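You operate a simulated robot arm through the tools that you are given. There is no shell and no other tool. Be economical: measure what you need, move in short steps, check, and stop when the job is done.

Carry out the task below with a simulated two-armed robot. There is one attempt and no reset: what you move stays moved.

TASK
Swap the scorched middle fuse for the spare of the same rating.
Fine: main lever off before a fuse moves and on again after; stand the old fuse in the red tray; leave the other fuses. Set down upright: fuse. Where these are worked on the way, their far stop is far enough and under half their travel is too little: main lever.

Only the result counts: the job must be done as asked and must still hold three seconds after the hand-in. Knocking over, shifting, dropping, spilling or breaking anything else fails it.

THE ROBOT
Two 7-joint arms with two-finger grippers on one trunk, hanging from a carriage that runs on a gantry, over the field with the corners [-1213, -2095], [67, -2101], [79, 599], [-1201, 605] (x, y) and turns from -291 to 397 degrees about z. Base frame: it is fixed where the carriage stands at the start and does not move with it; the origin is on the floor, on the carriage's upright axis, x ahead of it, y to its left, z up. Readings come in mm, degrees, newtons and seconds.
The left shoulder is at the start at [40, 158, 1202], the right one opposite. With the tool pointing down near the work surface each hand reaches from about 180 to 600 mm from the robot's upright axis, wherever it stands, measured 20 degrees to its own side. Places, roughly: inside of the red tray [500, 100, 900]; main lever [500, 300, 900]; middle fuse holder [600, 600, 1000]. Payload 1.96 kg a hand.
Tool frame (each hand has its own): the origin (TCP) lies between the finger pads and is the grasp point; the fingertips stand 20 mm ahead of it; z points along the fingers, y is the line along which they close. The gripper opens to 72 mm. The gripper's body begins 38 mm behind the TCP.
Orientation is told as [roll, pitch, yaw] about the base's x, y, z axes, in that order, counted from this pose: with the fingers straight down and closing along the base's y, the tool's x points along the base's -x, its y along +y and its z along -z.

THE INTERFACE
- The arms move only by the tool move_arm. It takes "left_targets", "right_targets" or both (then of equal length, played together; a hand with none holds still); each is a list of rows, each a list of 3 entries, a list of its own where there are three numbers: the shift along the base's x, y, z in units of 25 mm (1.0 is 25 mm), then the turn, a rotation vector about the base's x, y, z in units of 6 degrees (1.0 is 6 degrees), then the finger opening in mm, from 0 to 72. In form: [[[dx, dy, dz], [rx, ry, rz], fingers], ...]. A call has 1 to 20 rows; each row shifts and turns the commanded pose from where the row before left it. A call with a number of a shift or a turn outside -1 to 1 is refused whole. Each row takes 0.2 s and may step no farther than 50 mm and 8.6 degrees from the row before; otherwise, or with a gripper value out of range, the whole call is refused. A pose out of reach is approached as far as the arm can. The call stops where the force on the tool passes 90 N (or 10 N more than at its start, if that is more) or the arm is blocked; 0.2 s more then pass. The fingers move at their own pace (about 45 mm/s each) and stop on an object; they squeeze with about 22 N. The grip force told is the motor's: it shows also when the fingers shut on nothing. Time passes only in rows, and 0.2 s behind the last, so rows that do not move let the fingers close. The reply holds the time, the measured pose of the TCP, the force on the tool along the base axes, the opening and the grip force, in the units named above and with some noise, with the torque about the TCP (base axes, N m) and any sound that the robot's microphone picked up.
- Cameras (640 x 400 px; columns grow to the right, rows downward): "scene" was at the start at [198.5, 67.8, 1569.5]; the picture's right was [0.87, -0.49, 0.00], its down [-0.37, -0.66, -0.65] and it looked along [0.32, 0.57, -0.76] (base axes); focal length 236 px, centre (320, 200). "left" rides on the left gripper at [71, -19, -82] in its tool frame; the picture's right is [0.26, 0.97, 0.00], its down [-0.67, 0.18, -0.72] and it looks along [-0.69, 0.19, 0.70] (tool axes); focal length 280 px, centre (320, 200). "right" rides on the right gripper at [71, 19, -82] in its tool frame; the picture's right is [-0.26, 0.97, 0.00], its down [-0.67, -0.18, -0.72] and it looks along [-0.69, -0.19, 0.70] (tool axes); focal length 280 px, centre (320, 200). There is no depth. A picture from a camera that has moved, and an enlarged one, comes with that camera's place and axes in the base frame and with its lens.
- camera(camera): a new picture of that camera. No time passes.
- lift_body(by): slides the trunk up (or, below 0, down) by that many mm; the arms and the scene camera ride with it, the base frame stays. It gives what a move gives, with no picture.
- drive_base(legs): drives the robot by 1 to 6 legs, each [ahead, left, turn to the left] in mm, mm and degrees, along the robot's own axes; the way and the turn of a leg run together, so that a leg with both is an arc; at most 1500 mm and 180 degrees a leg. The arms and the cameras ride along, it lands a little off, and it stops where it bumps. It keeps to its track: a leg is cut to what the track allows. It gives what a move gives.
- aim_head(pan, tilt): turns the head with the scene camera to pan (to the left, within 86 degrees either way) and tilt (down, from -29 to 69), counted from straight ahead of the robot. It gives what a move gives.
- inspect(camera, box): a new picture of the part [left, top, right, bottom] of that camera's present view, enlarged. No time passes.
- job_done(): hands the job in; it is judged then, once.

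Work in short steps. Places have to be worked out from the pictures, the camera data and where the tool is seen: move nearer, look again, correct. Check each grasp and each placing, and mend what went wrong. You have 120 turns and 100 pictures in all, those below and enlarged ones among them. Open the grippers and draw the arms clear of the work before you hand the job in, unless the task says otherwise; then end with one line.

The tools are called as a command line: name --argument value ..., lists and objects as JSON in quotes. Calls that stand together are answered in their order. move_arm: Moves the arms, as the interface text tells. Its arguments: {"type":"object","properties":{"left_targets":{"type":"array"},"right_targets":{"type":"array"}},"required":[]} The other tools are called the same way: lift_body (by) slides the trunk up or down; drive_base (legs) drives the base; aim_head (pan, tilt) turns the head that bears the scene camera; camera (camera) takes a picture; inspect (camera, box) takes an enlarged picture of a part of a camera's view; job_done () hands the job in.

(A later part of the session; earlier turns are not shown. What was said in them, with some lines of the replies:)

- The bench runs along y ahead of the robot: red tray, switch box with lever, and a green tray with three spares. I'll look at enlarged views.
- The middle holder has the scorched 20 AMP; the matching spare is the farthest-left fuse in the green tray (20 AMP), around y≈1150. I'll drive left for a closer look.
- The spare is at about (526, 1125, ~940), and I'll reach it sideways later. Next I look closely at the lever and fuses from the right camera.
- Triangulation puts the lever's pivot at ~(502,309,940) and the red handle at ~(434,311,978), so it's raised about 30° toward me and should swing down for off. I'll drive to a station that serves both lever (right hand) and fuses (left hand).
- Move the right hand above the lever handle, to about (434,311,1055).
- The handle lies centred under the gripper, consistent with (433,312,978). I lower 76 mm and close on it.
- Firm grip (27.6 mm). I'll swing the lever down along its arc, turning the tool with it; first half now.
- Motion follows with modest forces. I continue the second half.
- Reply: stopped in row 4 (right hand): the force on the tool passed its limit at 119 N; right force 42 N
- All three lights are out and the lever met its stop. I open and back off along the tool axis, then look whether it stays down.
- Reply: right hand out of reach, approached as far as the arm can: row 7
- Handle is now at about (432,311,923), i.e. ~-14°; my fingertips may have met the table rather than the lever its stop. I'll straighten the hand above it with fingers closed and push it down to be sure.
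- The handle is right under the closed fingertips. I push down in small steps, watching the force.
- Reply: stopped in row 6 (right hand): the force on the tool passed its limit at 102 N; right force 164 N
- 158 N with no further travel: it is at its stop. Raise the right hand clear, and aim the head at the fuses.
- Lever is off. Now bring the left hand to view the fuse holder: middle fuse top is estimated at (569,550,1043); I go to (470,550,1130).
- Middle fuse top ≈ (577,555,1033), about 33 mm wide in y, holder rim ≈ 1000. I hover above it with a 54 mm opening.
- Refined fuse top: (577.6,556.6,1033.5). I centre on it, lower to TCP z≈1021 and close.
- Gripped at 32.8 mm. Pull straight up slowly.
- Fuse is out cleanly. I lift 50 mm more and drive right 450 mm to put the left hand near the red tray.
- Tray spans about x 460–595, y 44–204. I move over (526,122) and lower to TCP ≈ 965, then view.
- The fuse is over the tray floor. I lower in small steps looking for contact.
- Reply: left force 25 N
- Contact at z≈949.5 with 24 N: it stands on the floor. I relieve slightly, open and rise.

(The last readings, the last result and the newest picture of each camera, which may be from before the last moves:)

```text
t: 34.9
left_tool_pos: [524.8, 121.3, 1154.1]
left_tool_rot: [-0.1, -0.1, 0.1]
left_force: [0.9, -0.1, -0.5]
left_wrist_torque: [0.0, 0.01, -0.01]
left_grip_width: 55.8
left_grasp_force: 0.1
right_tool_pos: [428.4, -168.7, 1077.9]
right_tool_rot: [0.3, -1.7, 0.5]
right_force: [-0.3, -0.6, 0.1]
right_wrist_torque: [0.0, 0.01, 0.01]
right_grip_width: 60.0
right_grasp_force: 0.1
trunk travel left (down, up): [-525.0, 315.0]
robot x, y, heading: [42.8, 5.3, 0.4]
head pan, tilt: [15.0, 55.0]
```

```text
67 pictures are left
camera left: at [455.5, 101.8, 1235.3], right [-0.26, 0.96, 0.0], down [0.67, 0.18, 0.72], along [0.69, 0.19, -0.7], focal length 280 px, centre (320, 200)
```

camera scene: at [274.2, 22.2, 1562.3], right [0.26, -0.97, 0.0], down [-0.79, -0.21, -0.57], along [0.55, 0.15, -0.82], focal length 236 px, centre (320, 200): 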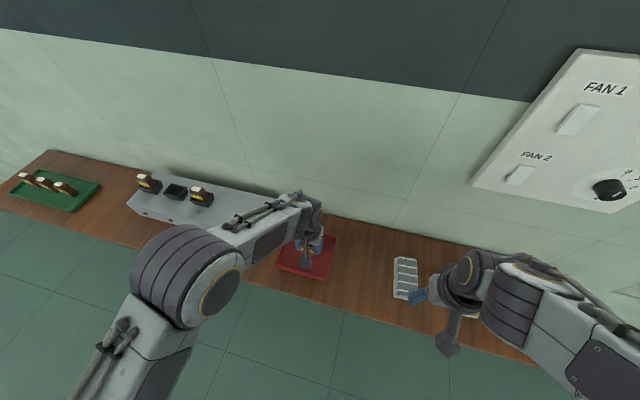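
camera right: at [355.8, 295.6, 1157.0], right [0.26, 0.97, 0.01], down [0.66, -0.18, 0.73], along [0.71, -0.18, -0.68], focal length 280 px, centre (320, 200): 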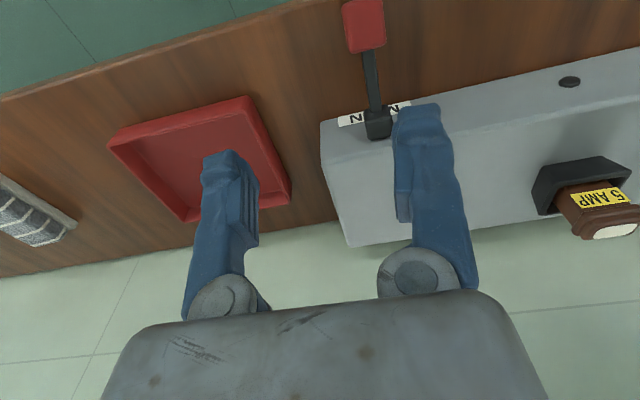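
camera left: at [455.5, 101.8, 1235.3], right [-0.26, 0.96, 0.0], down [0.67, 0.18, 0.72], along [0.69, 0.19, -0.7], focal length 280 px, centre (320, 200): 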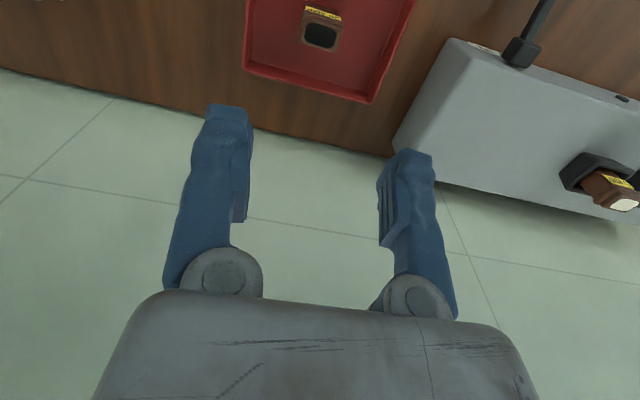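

The old fuse stands upright in the red tray. Now drive to the left end of the track, turned right ~26° so the left shoulder is nearest the spare.

drive_base --legs '[[30, 590, 0], [0, 0, -26]]'

aim_head --pan 70 --tilt 45

camera --camera "scene"

camera --camera "left"

```text
t: 39.6
left_tool_pos: [560.6, 490.1, 1154.3]
left_tool_rot: [0.0, 0.0, -25.8]
left_force: [0.7, 0.1, 0.6]
left_wrist_torque: [0.02, -0.02, -0.03]
left_grip_width: 56.0
left_grasp_force: 0.1
right_tool_pos: [345.7, 271.5, 1076.9]
right_tool_rot: [0.3, -1.6, -25.6]
right_force: [-0.1, 0.8, 1.1]
right_wrist_torque: [-0.01, 0.01, 0.0]
right_grip_width: 59.9
right_grasp_force: 0.2
trunk travel left (down, up): [-525.0, 315.0]
robot x, y, heading: [77.4, 592.6, -25.7]
head pan, tilt: [15.0, 55.0]
```

```text
t: 40.8
left_tool_pos: [558.1, 490.0, 1152.7]
left_tool_rot: [0.0, -0.1, -25.8]
left_force: [0.4, 0.4, -0.5]
left_wrist_torque: [-0.02, -0.02, 0.01]
left_grip_width: 56.1
left_grasp_force: 0.0
right_tool_pos: [345.9, 271.6, 1076.9]
right_tool_rot: [0.3, -1.6, -25.5]
right_force: [0.0, -0.3, 0.2]
right_wrist_torque: [-0.01, 0.07, 0.0]
right_grip_width: 60.1
right_grasp_force: 0.0
trunk travel left (down, up): [-525.0, 315.0]
robot x, y, heading: [76.5, 593.0, -26.0]
head pan, tilt: [70.0, 45.0]
```

```text
66 pictures are left
camera scene: at [277.4, 580.9, 1575.7], right [0.7, -0.72, 0.0], down [-0.51, -0.49, -0.71], along [0.51, 0.49, -0.71], focal length 236 px, centre (320, 200)
```

scene: 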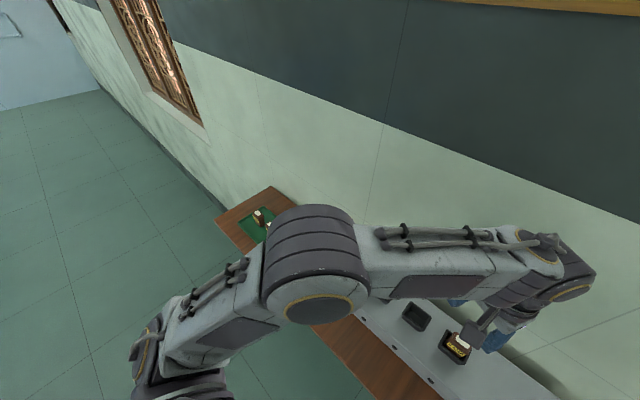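

```text
65 pictures are left
camera left: at [488.1, 503.2, 1235.1], right [0.18, 0.98, 0.0], down [0.69, -0.13, 0.72], along [0.7, -0.13, -0.7], focal length 280 px, centre (320, 200)
```

left: 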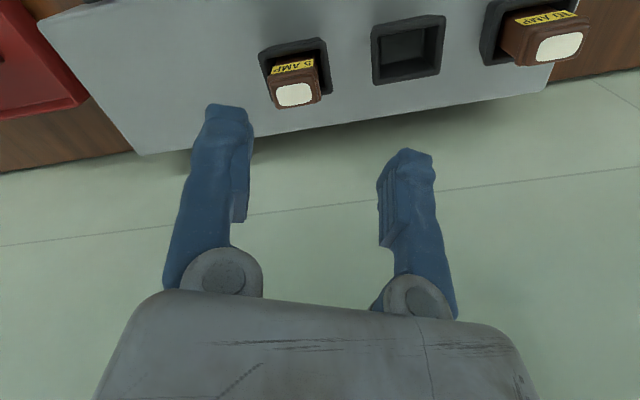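

I swing the left hand along the bench to about (470,990,1140), turning yaw back to 0.

move_arm --left_targets '[[[-0.178, 1, 0], [0, 0, 0.217], 56], [[-0.178, 1, 0], [0, 0, 0.217], 56], [[-0.178, 1, 0], [0, 0, 0.217], 56], [[-0.178, 1, 0], [0, 0, 0.217], 56], [[-0.178, 1, 0], [0, 0, 0.217], 56], [[-0.178, 1, 0], [0, 0, 0.217], 56], [[-0.178, 1, 0], [0, 0, 0.217], 56], [[-0.178, 1, 0], [0, 0, 0.217], 56], [[-0.178, 1, 0], [0, 0, 0.217], 56], [[-0.178, 1, 0], [0, 0, 0.217], 56], [[-0.178, 1, 0], [0, 0, 0.217], 56], [[-0.178, 1, 0], [0, 0, 0.217], 56], [[-0.178, 1, 0], [0, 0, 0.217], 56], [[-0.178, 1, 0], [0, 0, 0.217], 56], [[-0.178, 1, 0], [0, 0, 0.217], 56], [[-0.178, 1, 0], [0, 0, 0.217], 56], [[-0.178, 1, 0], [0, 0, 0.217], 56], [[-0.178, 1, 0], [0, 0, 0.217], 56], [[-0.178, 1, 0], [0, 0, 0.217], 56], [[-0.178, 1, 0], [0, 0, 0.217], 56]]'

camera --camera "left"

camera --camera "scene"

```text
t: 45.0
left_tool_pos: [467.8, 991.5, 1154.1]
left_tool_rot: [0.0, 0.0, 0.2]
left_force: [-0.1, -0.5, -0.7]
left_wrist_torque: [0.0, 0.01, 0.04]
left_grip_width: 56.0
left_grasp_force: 0.1
right_tool_pos: [346.1, 271.8, 1077.2]
right_tool_rot: [0.3, -1.5, -25.6]
right_force: [0.3, 0.0, -0.2]
right_wrist_torque: [0.01, 0.02, 0.0]
right_grip_width: 60.1
right_grasp_force: 0.0
trunk travel left (down, up): [-525.0, 315.0]
robot x, y, heading: [74.1, 595.7, -26.0]
head pan, tilt: [70.0, 45.0]
```

```text
64 pictures are left
camera left: at [398.8, 970.8, 1234.9], right [-0.27, 0.96, 0.0], down [0.67, 0.19, 0.71], along [0.69, 0.19, -0.7], focal length 280 px, centre (320, 200)
```

left: 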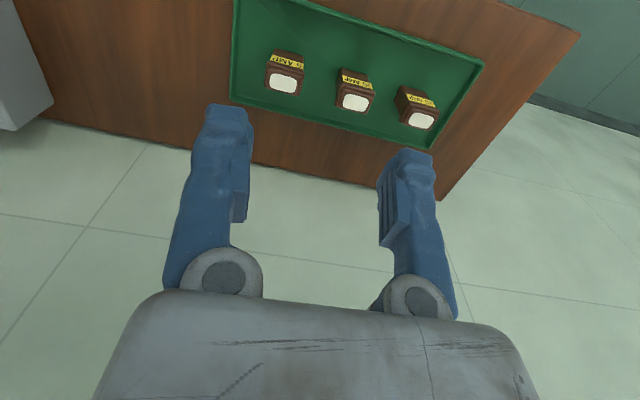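

```text
63 pictures are left
camera scene: at [277.4, 581.0, 1575.7], right [0.7, -0.72, 0.0], down [-0.51, -0.49, -0.71], along [0.51, 0.49, -0.71], focal length 236 px, centre (320, 200)
```

scene: 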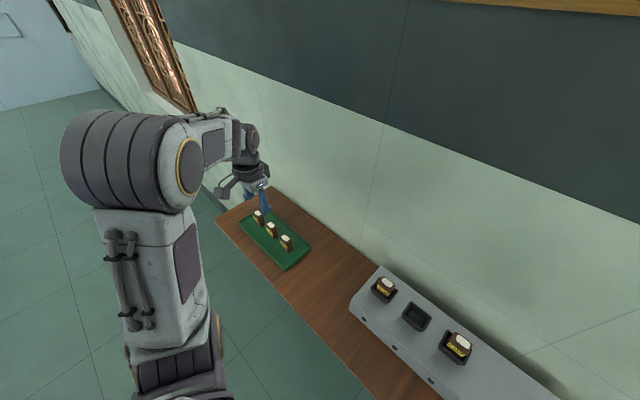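

The spares are in view with reach to spare. The 20 AMP spare's top is about (520,1117,962); zoom to verify rating and yaw.

inspect --camera "left" --box '[250, 30, 470, 150]'

```text
2.91 times, centred on (360, 90) of left
camera zoom: at [398.8, 970.8, 1234.9], right [-0.27, 0.96, 0.0], down [0.67, 0.19, 0.71], along [0.69, 0.19, -0.7], focal length 816 px, centre (204, 520)
```

zoom: 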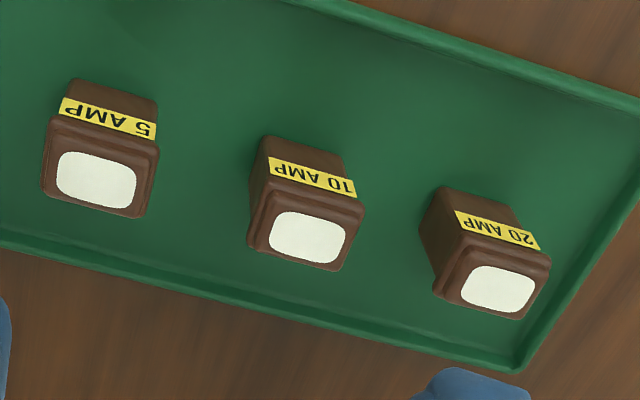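

Verified: the end one is 20 AMP, aligned with the tray. Hover at (520,1117,1015).

move_arm --left_targets '[[[0.347, 0.837, -0.92], [0, 0, 0], 54], [[0.347, 0.837, -0.92], [0, 0, 0], 54], [[0.347, 0.837, -0.92], [0, 0, 0], 54], [[0.347, 0.837, -0.92], [0, 0, 0], 54], [[0.347, 0.837, -0.92], [0, 0, 0], 54], [[0.347, 0.837, -0.92], [0, 0, 0], 54]]'

camera --camera "left"

```text
t: 46.4
left_tool_pos: [521.5, 1117.4, 1014.7]
left_tool_rot: [0.0, -0.1, 0.1]
left_force: [0.4, 0.0, 0.5]
left_wrist_torque: [0.0, -0.02, -0.01]
left_grip_width: 53.9
left_grasp_force: 0.0
right_tool_pos: [346.2, 271.7, 1078.1]
right_tool_rot: [0.2, -1.6, -25.5]
right_force: [1.1, 0.9, -0.2]
right_wrist_torque: [-0.02, -0.01, 0.01]
right_grip_width: 60.1
right_grasp_force: 0.0
trunk travel left (down, up): [-525.0, 315.0]
robot x, y, heading: [75.0, 594.5, -25.8]
head pan, tilt: [70.0, 45.0]
```

```text
61 pictures are left
camera left: at [451.7, 1096.2, 1096.6], right [-0.26, 0.96, 0.0], down [0.67, 0.18, 0.72], along [0.69, 0.19, -0.7], focal length 280 px, centre (320, 200)
```

left: 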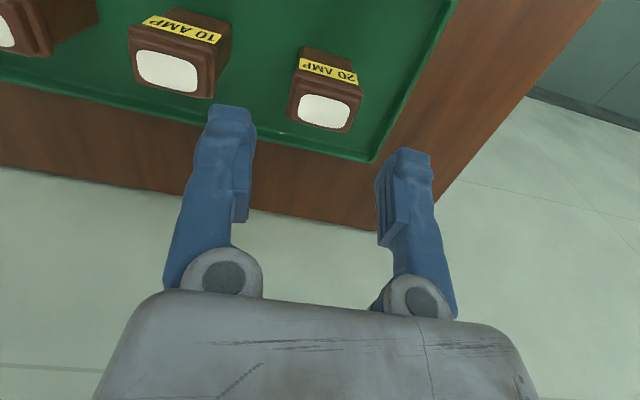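

Refined top (520.4,1117,962): directly below. Lower to TCP ≈ 949.5 and close.

move_arm --left_targets '[[[-0.02, 0, -0.7], [0, 0, 0], 54], [[0, 0, -0.7], [0, 0, 0], 54], [[0, 0, -0.7], [0, 0, 0], 54], [[0, 0, -0.5], [0, 0, 0], 54], [[0, 0, 0], [0, 0, 0], 10], [[0, 0, 0], [0, 0, 0], 10], [[0, 0, 0], [0, 0, 0], 10]]'

camera --camera "left"

```text
t: 48.0
left_tool_pos: [521.3, 1115.8, 951.0]
left_tool_rot: [0.0, 0.1, 0.2]
left_force: [0.2, 0.3, -0.2]
left_wrist_torque: [0.03, 0.01, -0.03]
left_grip_width: 32.9
left_grasp_force: 22.4
right_tool_pos: [345.8, 271.8, 1076.1]
right_tool_rot: [0.3, -1.6, -25.6]
right_force: [-0.7, -0.5, 0.2]
right_wrist_torque: [-0.01, -0.04, -0.01]
right_grip_width: 59.9
right_grasp_force: 0.0
trunk travel left (down, up): [-525.0, 315.0]
robot x, y, heading: [73.1, 593.9, -25.9]
head pan, tilt: [70.0, 45.0]
```

```text
60 pictures are left
camera left: at [450.9, 1095.8, 1031.9], right [-0.27, 0.96, 0.0], down [0.67, 0.19, 0.72], along [0.69, 0.19, -0.7], focal length 280 px, centre (320, 200)
```

left: 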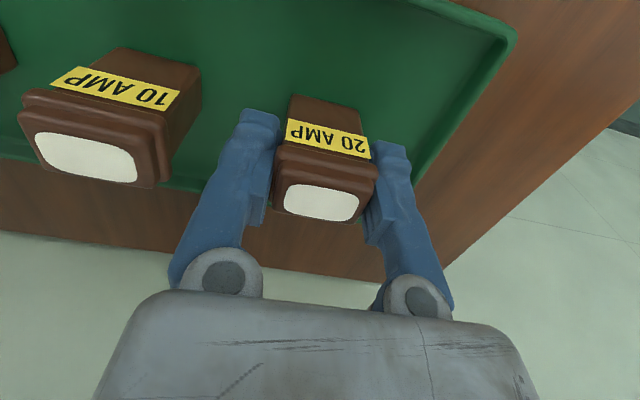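

Grip is good (32.9 mm), same relation as the old fuse. Lift straight up 180 mm, then swing back toward the box.

move_arm --left_targets '[[[0, 0, 0.6], [0, 0, 0], 10], [[0, 0, 0.9], [0, 0, 0], 10], [[0, 0, 0.9], [0, 0, 0], 10], [[0, 0, 0.9], [0, 0, 0], 10], [[0, 0, 0.9], [0, 0, 0], 10], [[0, 0, 0.9], [0, 0, 0], 10], [[0, 0, 0.9], [0, 0, 0], 10], [[0, 0, 0.9], [0, 0, 0], 10], [[0, 0, 0.3], [0, 0, 0], 10], [[-0.15, -1, 0], [0, 0, 0], 10], [[-0.15, -1, 0], [0, 0, 0], 10], [[-0.15, -1, 0], [0, 0, 0], 10], [[-0.15, -1, 0], [0, 0, 0], 10], [[-0.15, -1, 0], [0, 0, 0], 10], [[-0.15, -1, 0], [0, 0, 0], 10], [[-0.15, -1, 0], [0, 0, 0], 10], [[-0.15, -1, 0], [0, 0, 0], 10], [[-0.15, -1, 0], [0, 0, 0], 10], [[-0.15, -1, 0], [0, 0, 0], 10]]'

```text
t: 52.0
left_tool_pos: [483.6, 865.3, 1131.2]
left_tool_rot: [0.1, 0.0, 0.2]
left_force: [-0.4, 1.2, 0.0]
left_wrist_torque: [0.01, 0.0, 0.01]
left_grip_width: 33.0
left_grasp_force: 22.5
right_tool_pos: [346.5, 271.9, 1076.3]
right_tool_rot: [0.2, -1.6, -25.6]
right_force: [-0.4, 0.3, 0.1]
right_wrist_torque: [0.0, -0.01, 0.02]
right_grip_width: 60.1
right_grasp_force: 0.0
trunk travel left (down, up): [-525.0, 315.0]
robot x, y, heading: [75.7, 596.0, -25.8]
head pan, tilt: [70.0, 45.0]
```

Continue to above the empty holder (577.4,556.6,1130).

move_arm --left_targets '[[[0.268, -0.882, 0], [0, 0, 0], 10], [[0.268, -0.882, 0], [0, 0, 0], 10], [[0.268, -0.882, 0], [0, 0, 0], 10], [[0.268, -0.882, 0], [0, 0, 0], 10], [[0.268, -0.882, 0], [0, 0, 0], 10], [[0.268, -0.882, 0], [0, 0, 0], 10], [[0.268, -0.882, 0], [0, 0, 0], 10], [[0.268, -0.882, 0], [0, 0, 0], 10], [[0.268, -0.882, 0], [0, 0, 0], 10], [[0.268, -0.882, 0], [0, 0, 0], 10], [[0.268, -0.882, 0], [0, 0, 0], 10], [[0.268, -0.882, 0], [0, 0, 0], 10], [[0.268, -0.882, 0], [0, 0, 0], 10], [[0.268, -0.882, 0], [0, 0, 0], 10], [[0, 0, 0], [0, 0, 0], 10]]'

camera --camera "left"

```text
t: 55.2
left_tool_pos: [577.9, 555.3, 1130.3]
left_tool_rot: [0.0, 0.0, 0.2]
left_force: [-0.5, 0.6, -0.9]
left_wrist_torque: [0.0, -0.01, 0.01]
left_grip_width: 32.9
left_grasp_force: 21.9
right_tool_pos: [344.2, 271.4, 1077.1]
right_tool_rot: [0.3, -1.6, -25.4]
right_force: [-0.1, 0.2, -0.1]
right_wrist_torque: [-0.02, 0.03, -0.02]
right_grip_width: 60.1
right_grasp_force: 0.0
trunk travel left (down, up): [-525.0, 315.0]
robot x, y, heading: [72.6, 594.6, -25.7]
head pan, tilt: [70.0, 45.0]
```

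```text
59 pictures are left
camera left: at [508.4, 535.9, 1211.4], right [-0.27, 0.96, 0.0], down [0.67, 0.19, 0.72], along [0.69, 0.19, -0.7], focal length 280 px, centre (320, 200)
```

left: 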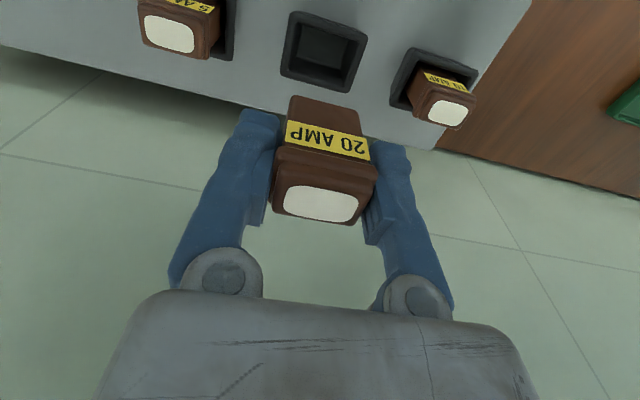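

Lower to z≈1108.5, where I can compare the view directly with the extraction picture.

move_arm --left_targets '[[[0, 0, -0.87], [0, 0, 0], 10], [[0, 0, 0], [0, 0, 0], 10]]'

camera --camera "left"

```text
t: 55.8
left_tool_pos: [577.7, 555.0, 1108.7]
left_tool_rot: [0.0, 0.0, 0.2]
left_force: [0.2, -0.2, -1.2]
left_wrist_torque: [-0.02, -0.02, 0.01]
left_grip_width: 32.6
left_grasp_force: 21.3
right_tool_pos: [345.5, 271.5, 1077.1]
right_tool_rot: [0.2, -1.6, -25.5]
right_force: [0.6, -0.3, 0.4]
right_wrist_torque: [0.0, -0.01, 0.02]
right_grip_width: 60.0
right_grasp_force: 0.1
trunk travel left (down, up): [-525.0, 315.0]
robot x, y, heading: [76.1, 594.8, -25.9]
head pan, tilt: [70.0, 45.0]
```

```text
58 pictures are left
camera left: at [507.7, 536.2, 1189.9], right [-0.26, 0.96, 0.0], down [0.67, 0.18, 0.72], along [0.69, 0.19, -0.7], focal length 280 px, centre (320, 200)
```

left: 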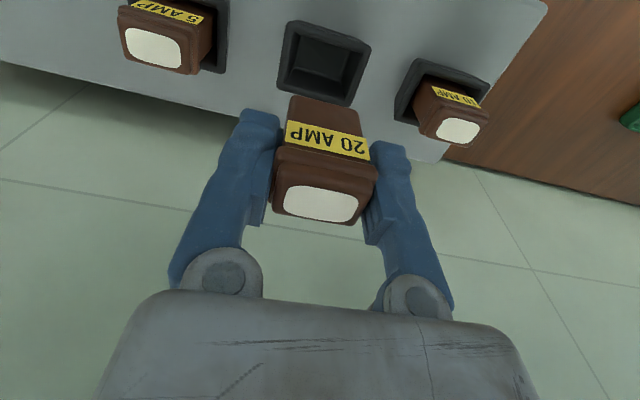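

The view is within ~1 mm of the extraction picture; I shift +1 mm in y and descend to just inside the rim.

move_arm --left_targets '[[[0.01, 0.045, -0.5], [0, 0, 0], 10], [[0, 0, -0.7], [0, 0, 0], 10], [[0, 0, -0.7], [0, 0, 0], 10], [[0, 0, -0.3], [0, 0, 0], 10], [[0, 0, -0.3], [0, 0, 0], 10]]'

camera --camera "left"

```text
t: 57.0
left_tool_pos: [577.0, 557.6, 1045.1]
left_tool_rot: [0.0, 0.0, 0.1]
left_force: [0.0, -0.6, -0.8]
left_wrist_torque: [0.0, 0.0, 0.03]
left_grip_width: 32.9
left_grasp_force: 22.3
right_tool_pos: [346.2, 270.8, 1077.6]
right_tool_rot: [0.3, -1.6, -25.5]
right_force: [0.0, -0.4, -0.9]
right_wrist_torque: [0.02, -0.06, -0.02]
right_grip_width: 60.1
right_grasp_force: 0.0
trunk travel left (down, up): [-525.0, 315.0]
robot x, y, heading: [72.1, 594.9, -25.8]
head pan, tilt: [70.0, 45.0]
```

```text
57 pictures are left
camera left: at [507.1, 537.8, 1127.6], right [-0.26, 0.96, 0.0], down [0.67, 0.18, 0.72], along [0.69, 0.19, -0.7], focal length 280 px, centre (320, 200)
```

left: 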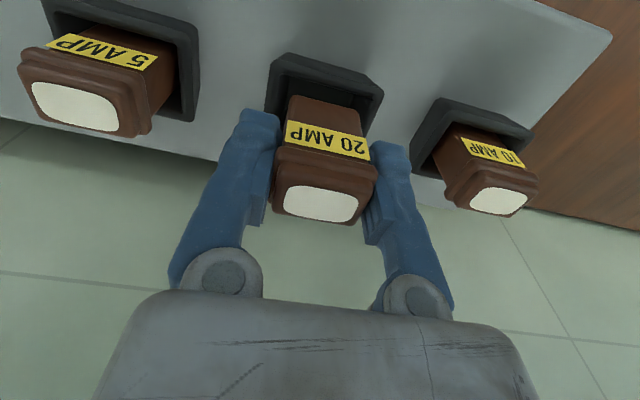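

Alignment looks centred with the holder and no contact force. Continue down in small steps toward z≈1021.

move_arm --left_targets '[[[0, 0, -0.24], [0, 0, 0], 10], [[0, 0, -0.24], [0, 0, 0], 10], [[0, 0, -0.24], [0, 0, 0], 10], [[0, 0, -0.16], [0, 0, 0], 10]]'

camera --camera "left"

```text
t: 58.0
left_tool_pos: [576.8, 558.4, 1024.8]
left_tool_rot: [-0.1, 0.0, 0.3]
left_force: [0.8, 0.7, -0.4]
left_wrist_torque: [-0.02, -0.02, -0.01]
left_grip_width: 32.5
left_grasp_force: 22.4
right_tool_pos: [346.0, 270.9, 1077.2]
right_tool_rot: [0.2, -1.6, -25.5]
right_force: [0.5, -0.5, -0.9]
right_wrist_torque: [-0.02, -0.02, 0.0]
right_grip_width: 60.1
right_grasp_force: 0.1
trunk travel left (down, up): [-525.0, 315.0]
robot x, y, heading: [77.9, 594.1, -25.7]
head pan, tilt: [70.0, 45.0]
```

```text
56 pictures are left
camera left: at [506.9, 537.7, 1105.7], right [-0.26, 0.96, 0.0], down [0.67, 0.18, 0.72], along [0.69, 0.19, -0.7], focal length 280 px, centre (320, 200)
```

left: 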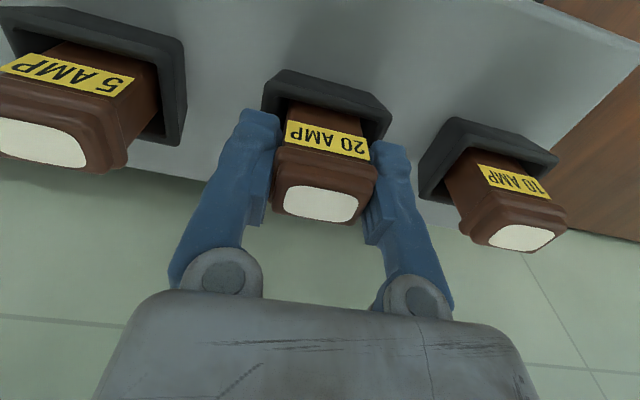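

No contact yet; compared with the original seated view the hand is ~1–1.5 mm too far left. I correct y by −1.2 mm and go down until it seats.

move_arm --left_targets '[[[0, -0.05, 0], [0, 0, 0], 10], [[0, 0, -0.08], [0, 0, 0], 10], [[0, 0, -0.08], [0, 0, 0], 10], [[0, 0, -0.04], [0, 0, 0], 10]]'

camera --camera "left"

```text
t: 59.0
left_tool_pos: [577.2, 556.2, 1019.7]
left_tool_rot: [0.1, 0.0, 0.2]
left_force: [-5.6, 2.0, 15.4]
left_wrist_torque: [0.08, 0.26, 0.0]
left_grip_width: 32.8
left_grasp_force: 22.5
right_tool_pos: [346.9, 271.9, 1076.0]
right_tool_rot: [0.4, -1.6, -25.5]
right_force: [0.9, 0.1, 0.6]
right_wrist_torque: [0.0, -0.02, -0.02]
right_grip_width: 60.0
right_grasp_force: 0.1
trunk travel left (down, up): [-525.0, 315.0]
robot x, y, heading: [72.9, 593.1, -25.7]
head pan, tilt: [70.0, 45.0]
```

```text
55 pictures are left
camera left: at [507.2, 536.3, 1101.6], right [-0.27, 0.96, 0.0], down [0.67, 0.19, 0.72], along [0.69, 0.19, -0.7], focal length 280 px, centre (320, 200)
```

left: 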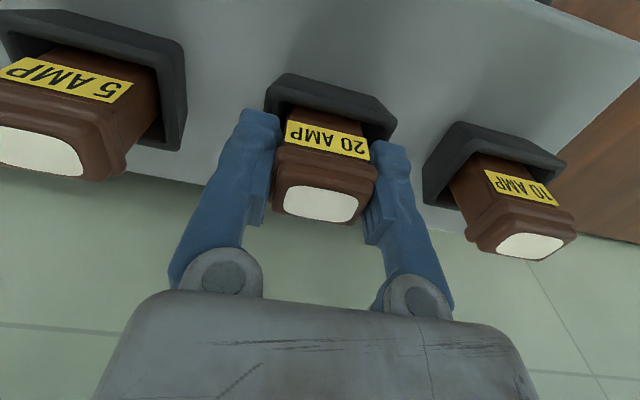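

Contact at 1019.7, matching the original seated view. Press another ~2 mm to confirm it's bottomed.

move_arm --left_targets '[[[0, 0, -0.06], [0, 0, 0], 10], [[0, 0, -0.04], [0, 0, 0], 10]]'

```text
t: 59.6
left_tool_pos: [577.8, 556.9, 1017.4]
left_tool_rot: [0.0, -0.1, 0.2]
left_force: [-5.2, 2.9, 24.9]
left_wrist_torque: [0.04, 0.07, 0.01]
left_grip_width: 33.2
left_grasp_force: 22.1
right_tool_pos: [346.7, 272.1, 1077.0]
right_tool_rot: [0.4, -1.7, -25.5]
right_force: [0.6, 0.2, 0.0]
right_wrist_torque: [-0.02, -0.01, -0.01]
right_grip_width: 60.0
right_grasp_force: 0.1
trunk travel left (down, up): [-525.0, 315.0]
robot x, y, heading: [73.6, 595.8, -25.8]
head pan, tilt: [70.0, 45.0]
```

It's bottomed (25 N, fingers creeping). Open, rise and look.

move_arm --left_targets '[[[0, 0, 0], [0, 0, 0], 54], [[0, 0, 0], [0, 0, 0], 54], [[0, 0, 0], [0, 0, 0], 54], [[0, 0, 0.5], [0, 0, 0], 54], [[0, 0, 0.8], [0, 0, 0], 54], [[0, 0, 1], [0, 0, 0], 54], [[-0.5, 0, 1], [0, 0, 0], 54], [[-1, 0, 0.5], [0, 0, 0], 54], [[-1, 0, 0], [0, 0, 0], 54]]'

camera --camera "left"

```text
t: 61.6
left_tool_pos: [512.0, 557.2, 1111.6]
left_tool_rot: [0.0, 0.0, 0.3]
left_force: [0.2, -0.9, -0.4]
left_wrist_torque: [0.0, 0.02, 0.01]
left_grip_width: 53.9
left_grasp_force: 0.0
right_tool_pos: [345.2, 272.0, 1076.2]
right_tool_rot: [0.3, -1.6, -25.5]
right_force: [-0.9, -0.3, 0.8]
right_wrist_torque: [0.0, -0.01, 0.0]
right_grip_width: 59.8
right_grasp_force: 0.0
trunk travel left (down, up): [-525.0, 315.0]
robot x, y, heading: [74.0, 592.8, -25.6]
head pan, tilt: [70.0, 45.0]
```

```text
54 pictures are left
camera left: at [443.9, 536.2, 1193.5], right [-0.27, 0.96, 0.0], down [0.67, 0.19, 0.72], along [0.69, 0.19, -0.7], focal length 280 px, centre (320, 200)
```

left: 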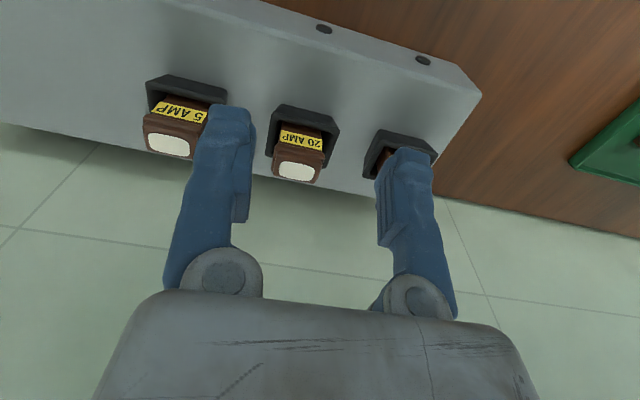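

The new fuse sits like its neighbours. I lift the left hand higher, then drive back to the lever station.

inspect --camera "left" --box '[120, 60, 460, 220]'

move_arm --left_targets '[[[-0.5, 0, 1], [0, 0, 0], 54], [[-0.5, 0, 1], [0, 0, 0], 54], [[-0.5, 0, 1], [0, 0, 0], 54]]'

drive_base --legs '[[0, 0, 26], [-30, -148, 0]]'

camera --camera "right"

```text
1.88 times, centred on (290, 140) of left
camera zoom: at [443.9, 536.2, 1193.5], right [-0.27, 0.96, 0.0], down [0.67, 0.19, 0.72], along [0.69, 0.19, -0.7], focal length 528 px, centre (376, 313)
```

zoom: 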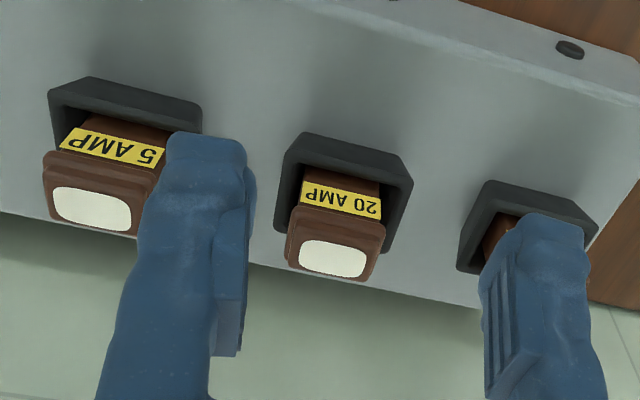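

```text
t: 62.4
left_tool_pos: [476.9, 557.0, 1188.4]
left_tool_rot: [0.1, 0.0, 0.2]
left_force: [0.0, -0.4, -0.4]
left_wrist_torque: [0.01, 0.02, -0.05]
left_grip_width: 53.9
left_grasp_force: 0.1
right_tool_pos: [345.9, 271.5, 1077.1]
right_tool_rot: [0.3, -1.5, -25.5]
right_force: [-0.4, 0.2, 0.3]
right_wrist_torque: [-0.01, 0.0, 0.04]
right_grip_width: 59.9
right_grasp_force: 0.0
trunk travel left (down, up): [-525.0, 315.0]
robot x, y, heading: [72.6, 592.5, -25.7]
head pan, tilt: [70.0, 45.0]
```

```text
t: 65.1
left_tool_pos: [423.3, 590.7, 1187.8]
left_tool_rot: [0.0, 0.0, 26.2]
left_force: [-0.6, 0.0, -0.5]
left_wrist_torque: [0.0, -0.01, -0.03]
left_grip_width: 54.1
left_grasp_force: 0.1
right_tool_pos: [431.0, 275.4, 1076.5]
right_tool_rot: [0.3, -1.6, 0.5]
right_force: [1.0, -0.1, 0.3]
right_wrist_torque: [0.01, 0.0, 0.01]
right_grip_width: 59.7
right_grasp_force: 0.1
trunk travel left (down, up): [-525.0, 315.0]
robot x, y, heading: [46.3, 447.2, 0.5]
head pan, tilt: [70.0, 45.0]
```

```text
52 pictures are left
camera right: at [358.1, 294.1, 1157.1], right [0.25, 0.97, 0.01], down [0.66, -0.18, 0.73], along [0.71, -0.18, -0.68], focal length 280 px, centre (320, 200)
```

right: 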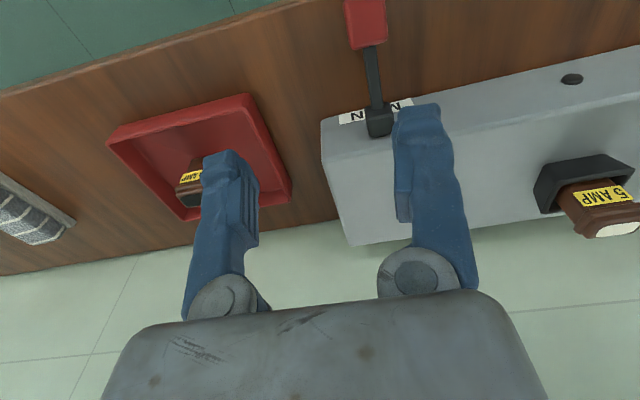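

Old fuse stands in the tray, new one is in. Now the lever: tilt the right hand ~-42° behind/above the handle at (374,312,980).

move_arm --right_targets '[[[-0.32, 0.21, -0.55], [0, -1, 0], 60], [[-0.32, 0.21, -0.55], [0, -1, 0], 60], [[-0.32, 0.21, -0.55], [0, -1, 0], 60], [[-0.32, 0.21, -0.55], [0, -1, 0], 60], [[-0.32, 0.21, -0.55], [0, -1, 0], 60], [[-0.32, 0.21, -0.55], [0, -1, 0], 60], [[-0.32, 0.21, -0.55], [0, -1, 0], 60]]'

camera --camera "right"

```text
t: 66.7
left_tool_pos: [424.4, 589.6, 1186.5]
left_tool_rot: [0.0, 0.0, 26.3]
left_force: [0.2, 0.6, 0.0]
left_wrist_torque: [0.01, -0.02, 0.0]
left_grip_width: 54.2
left_grasp_force: 0.1
right_tool_pos: [377.6, 308.4, 983.0]
right_tool_rot: [-1.3, -38.4, 1.5]
right_force: [0.5, 0.7, -0.1]
right_wrist_torque: [-0.01, -0.02, -0.01]
right_grip_width: 59.8
right_grasp_force: 0.1
right hand out of reach, approached as far as the arm can: row 7
trunk travel left (down, up): [-525.0, 315.0]
robot x, y, heading: [43.5, 447.2, 0.1]
head pan, tilt: [70.0, 45.0]
```

```text
51 pictures are left
camera right: at [270.9, 326.9, 1003.1], right [0.19, 0.97, 0.15], down [0.09, -0.16, 0.98], along [0.98, -0.18, -0.12], focal length 280 px, centre (320, 200)
```

right: 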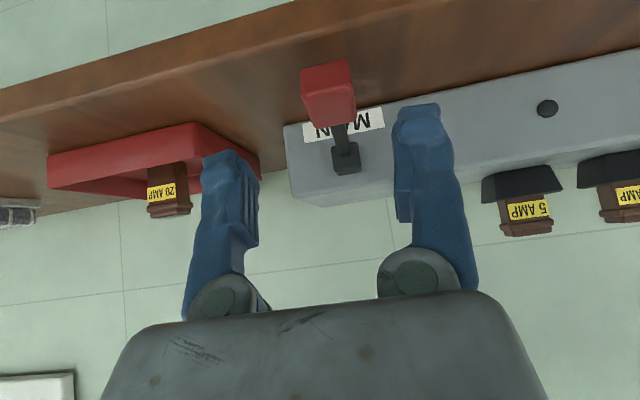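

Handle centre ≈ (424,312,926). Advance along the tool axis onto it and close.

move_arm --right_targets '[[[0.65, 0, -0.7], [0, 0, 0], 60], [[0.65, 0, -0.7], [0, 0, 0], 60], [[0.65, 0, -0.7], [0, 0, 0], 60], [[0, 0, 0], [0, 0, 0], 10], [[0, 0, 0], [0, 0, 0], 10], [[0, 0, 0], [0, 0, 0], 10], [[0, 0, 0], [0, 0, 0], 10]]'

camera --camera "right"

```text
t: 68.3
left_tool_pos: [424.2, 592.3, 1188.2]
left_tool_rot: [0.3, -0.1, 26.2]
left_force: [-0.4, 0.4, -0.2]
left_wrist_torque: [0.01, 0.02, -0.02]
left_grip_width: 53.9
left_grasp_force: 0.2
right_tool_pos: [426.7, 312.4, 931.1]
right_tool_rot: [-0.8, -38.3, 1.2]
right_force: [3.5, 20.0, -4.8]
right_wrist_torque: [0.4, 0.44, 0.18]
right_grip_width: 27.3
right_grasp_force: 40.2
trunk travel left (down, up): [-525.0, 315.0]
robot x, y, heading: [40.8, 445.5, 0.4]
head pan, tilt: [70.0, 45.0]
```

```text
50 pictures are left
camera right: at [320.4, 331.2, 950.6], right [0.19, 0.97, 0.15], down [0.09, -0.17, 0.98], along [0.98, -0.18, -0.12], focal length 280 px, centre (320, 200)
```

right: 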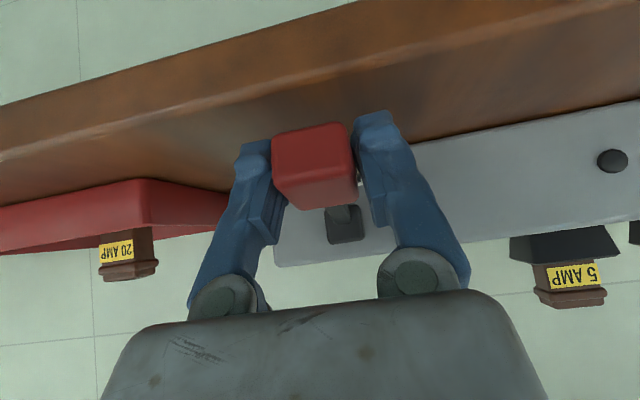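

Handle gripped (27.3 mm). Swing it up along the arc, first six steps.

move_arm --right_targets '[[[-0.024, 0, 0.32], [0, 1, 0], 10], [[0.01, 0, 0.316], [0, 1, 0], 10], [[0.045, 0, 0.316], [0, 1, 0], 10], [[0.076, 0, 0.308], [0, 1, 0], 10], [[0.108, 0, 0.3], [0, 1, 0], 10], [[0.14, 0, 0.284], [0, 1, 0], 10]]'

camera --camera "right"

```text
t: 69.7
left_tool_pos: [421.2, 592.8, 1186.1]
left_tool_rot: [0.3, 0.1, 26.2]
left_force: [-0.6, -0.9, -0.2]
left_wrist_torque: [0.01, 0.02, -0.04]
left_grip_width: 54.0
left_grasp_force: 0.1
right_tool_pos: [430.4, 313.8, 974.4]
right_tool_rot: [-0.2, -1.9, 1.2]
right_force: [-24.3, 23.0, 18.0]
right_wrist_torque: [0.32, -0.45, -0.1]
right_grip_width: 27.3
right_grasp_force: 40.5
trunk travel left (down, up): [-525.0, 315.0]
robot x, y, heading: [43.0, 449.0, 0.2]
head pan, tilt: [70.0, 45.0]
```

```text
49 pictures are left
camera right: at [356.9, 330.9, 1054.8], right [0.24, 0.97, 0.01], down [0.65, -0.17, 0.74], along [0.72, -0.17, -0.68], focal length 280 px, centre (320, 200)
```

right: 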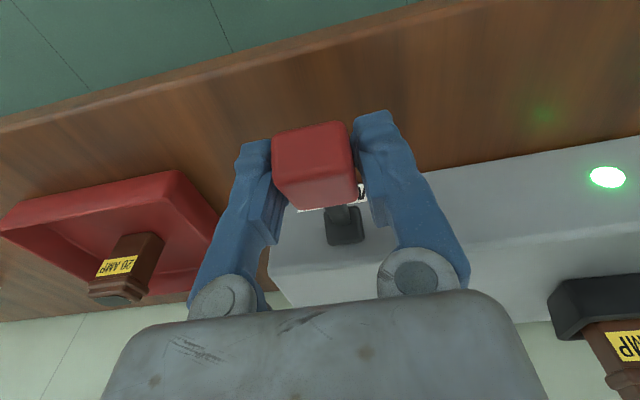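

The light is on again. A little further to reach the upper stop.

move_arm --right_targets '[[[0.12, 0, 0.15], [0, 0.4, 0], 10], [[0.12, 0, 0.15], [0, 0.4, 0], 10]]'

```text
t: 70.3
left_tool_pos: [418.9, 593.2, 1186.6]
left_tool_rot: [0.3, 0.0, 26.2]
left_force: [-0.6, -0.1, 0.4]
left_wrist_torque: [0.01, -0.02, -0.01]
left_grip_width: 54.1
left_grasp_force: 0.1
right_tool_pos: [433.0, 313.5, 980.5]
right_tool_rot: [-0.1, 3.1, 1.2]
right_force: [-31.4, 23.5, 1.5]
right_wrist_torque: [0.28, 0.99, -0.14]
right_grip_width: 27.3
right_grasp_force: 39.9
trunk travel left (down, up): [-525.0, 315.0]
robot x, y, heading: [47.8, 443.9, 0.4]
head pan, tilt: [70.0, 45.0]
```

Back at the original on-position (~(433,980)). One more small nudge up to feel the stop.

move_arm --right_targets '[[[0.1, -0.03, 0.12], [0, 0.2, 0], 10], [[0.06, 0, 0.12], [0, 0.2, 0], 10]]'

```text
t: 70.9
left_tool_pos: [418.4, 594.2, 1185.4]
left_tool_rot: [0.3, 0.1, 26.2]
left_force: [-0.6, -0.5, -0.3]
left_wrist_torque: [0.0, -0.01, 0.01]
left_grip_width: 53.8
left_grasp_force: 0.1
right_tool_pos: [437.3, 312.8, 986.3]
right_tool_rot: [0.0, 5.2, 1.4]
right_force: [-27.0, 24.7, -22.6]
right_wrist_torque: [0.23, -0.05, -0.15]
right_grip_width: 27.3
right_grasp_force: 39.7
trunk travel left (down, up): [-525.0, 315.0]
robot x, y, heading: [45.1, 446.9, 0.3]
head pan, tilt: [70.0, 45.0]
```

It resists at the stop. Open fully and rise straight up.

move_arm --right_targets '[[[0, 0, 0], [0, 0, 0], 70], [[0, 0, 0], [0, 0, 0], 70], [[0, 0, 0], [0, 0, 0], 70], [[-0.1, 0, 0.6], [0, 0, 0], 70], [[-0.1, 0, 1], [0, 0, 0], 70], [[-0.2, 0, 1], [0, 0, 0], 70], [[-0.2, 0, 1], [0, 0, 0], 70], [[-0.3, 0, 1], [0, 0, 0], 70], [[-0.3, 0, 1], [0, 0, 0], 70]]'

camera --camera "right"

camera --camera "left"

aim_head --pan 0 --tilt 50

camera --camera "scene"

```text
t: 72.9
left_tool_pos: [424.6, 588.7, 1187.1]
left_tool_rot: [0.0, -0.1, 26.2]
left_force: [-0.4, -0.3, 0.3]
left_wrist_torque: [0.0, -0.03, 0.02]
left_grip_width: 53.9
left_grasp_force: 0.1
right_tool_pos: [412.4, 305.4, 1130.6]
right_tool_rot: [-0.3, 5.0, 1.1]
right_force: [-0.2, -0.3, 0.2]
right_wrist_torque: [0.02, 0.01, -0.03]
right_grip_width: 70.2
right_grasp_force: 0.0
trunk travel left (down, up): [-525.0, 315.0]
robot x, y, heading: [48.1, 445.1, 0.1]
head pan, tilt: [70.0, 45.0]
```

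```text
48 pictures are left
camera right: at [350.2, 326.0, 1218.6], right [0.24, 0.97, -0.03], down [0.74, -0.16, 0.66], along [0.63, -0.18, -0.75], focal length 280 px, centre (320, 200)
```

right: 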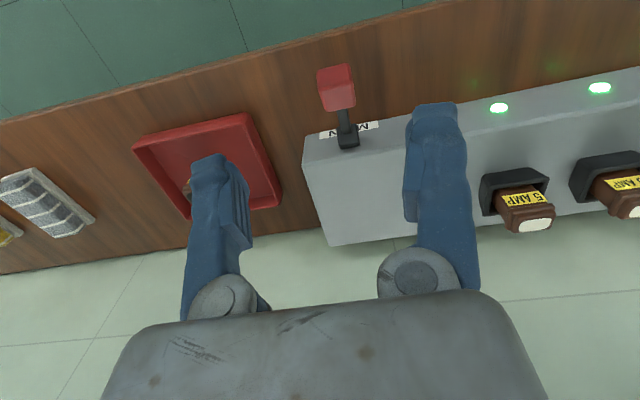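

```text
47 pictures are left
camera left: at [369.6, 540.4, 1268.8], right [-0.66, 0.75, 0.0], down [0.52, 0.46, 0.72], along [0.54, 0.47, -0.7], focal length 280 px, centre (320, 200)
```

left: 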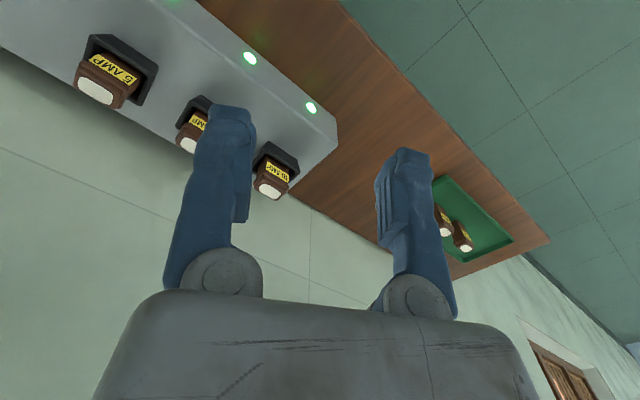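

```text
t: 74.3
left_tool_pos: [423.8, 588.8, 1186.5]
left_tool_rot: [0.0, 0.0, 26.2]
left_force: [-0.5, -0.9, -0.3]
left_wrist_torque: [0.0, -0.01, -0.02]
left_grip_width: 54.0
left_grasp_force: 0.0
right_tool_pos: [413.5, 306.2, 1130.5]
right_tool_rot: [-0.3, 4.9, 1.1]
right_force: [0.0, 0.3, 0.9]
right_wrist_torque: [0.0, 0.05, 0.01]
right_grip_width: 70.1
right_grasp_force: 0.1
trunk travel left (down, up): [-525.0, 315.0]
robot x, y, heading: [45.7, 446.4, 0.1]
head pan, tilt: [0.0, 50.0]
```

```text
46 pictures are left
camera scene: at [282.8, 447.4, 1568.8], right [0.01, -1.0, 0.0], down [-0.77, 0.0, -0.64], along [0.64, 0.0, -0.77], focal length 236 px, centre (320, 200)
```

scene: 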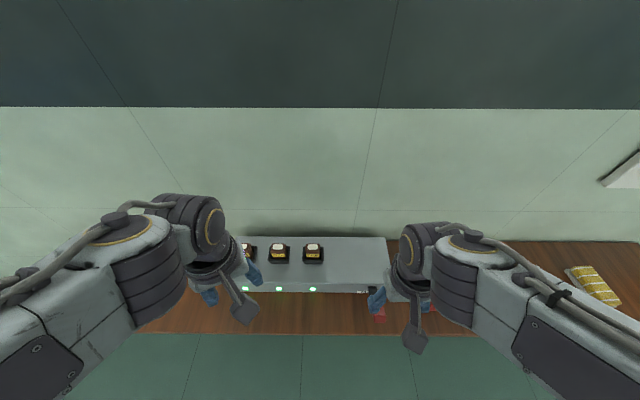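

All three lights are green, including the middle one, and the lever is back at its original on-position. I draw the arms clear by backing the base off.

drive_base --legs '[[-200, 0, 0]]'

camera --camera "scene"

```text
t: 75.9
left_tool_pos: [224.0, 588.2, 1186.9]
left_tool_rot: [0.0, 0.0, 26.1]
left_force: [0.1, 0.0, 0.2]
left_wrist_torque: [0.01, -0.05, -0.01]
left_grip_width: 53.8
left_grasp_force: 0.1
right_tool_pos: [213.7, 306.3, 1130.9]
right_tool_rot: [-0.4, 4.9, 1.1]
right_force: [-0.1, -0.7, -0.2]
right_wrist_torque: [0.03, -0.05, 0.03]
right_grip_width: 70.0
right_grasp_force: 0.1
trunk travel left (down, up): [-525.0, 315.0]
robot x, y, heading: [-152.7, 445.8, 0.3]
head pan, tilt: [0.0, 50.0]
```

```text
45 pictures are left
camera scene: at [83.3, 446.5, 1568.7], right [0.0, -1.0, 0.0], down [-0.77, 0.0, -0.64], along [0.64, 0.0, -0.77], focal length 236 px, centre (320, 200)
```

scene: 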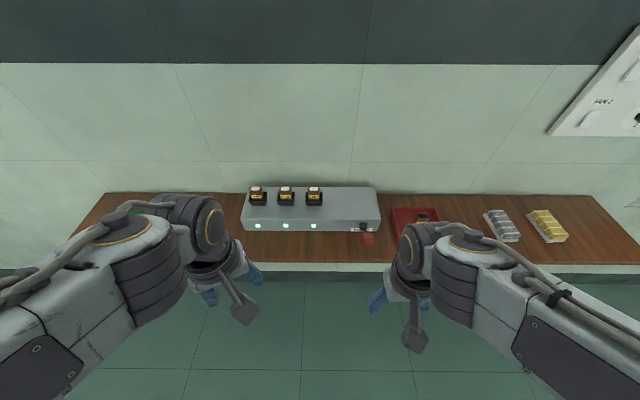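

Everything is in place: fuse swapped, old one upright in the red tray, lever on, arms clear. Handing in.

job_done

```text
The job is handed in.
```

The scorched middle 20 AMP fuse is swapped for the 20 AMP spare, the old fuse stands upright in the red tray, and the main lever is back on with all three lights green.
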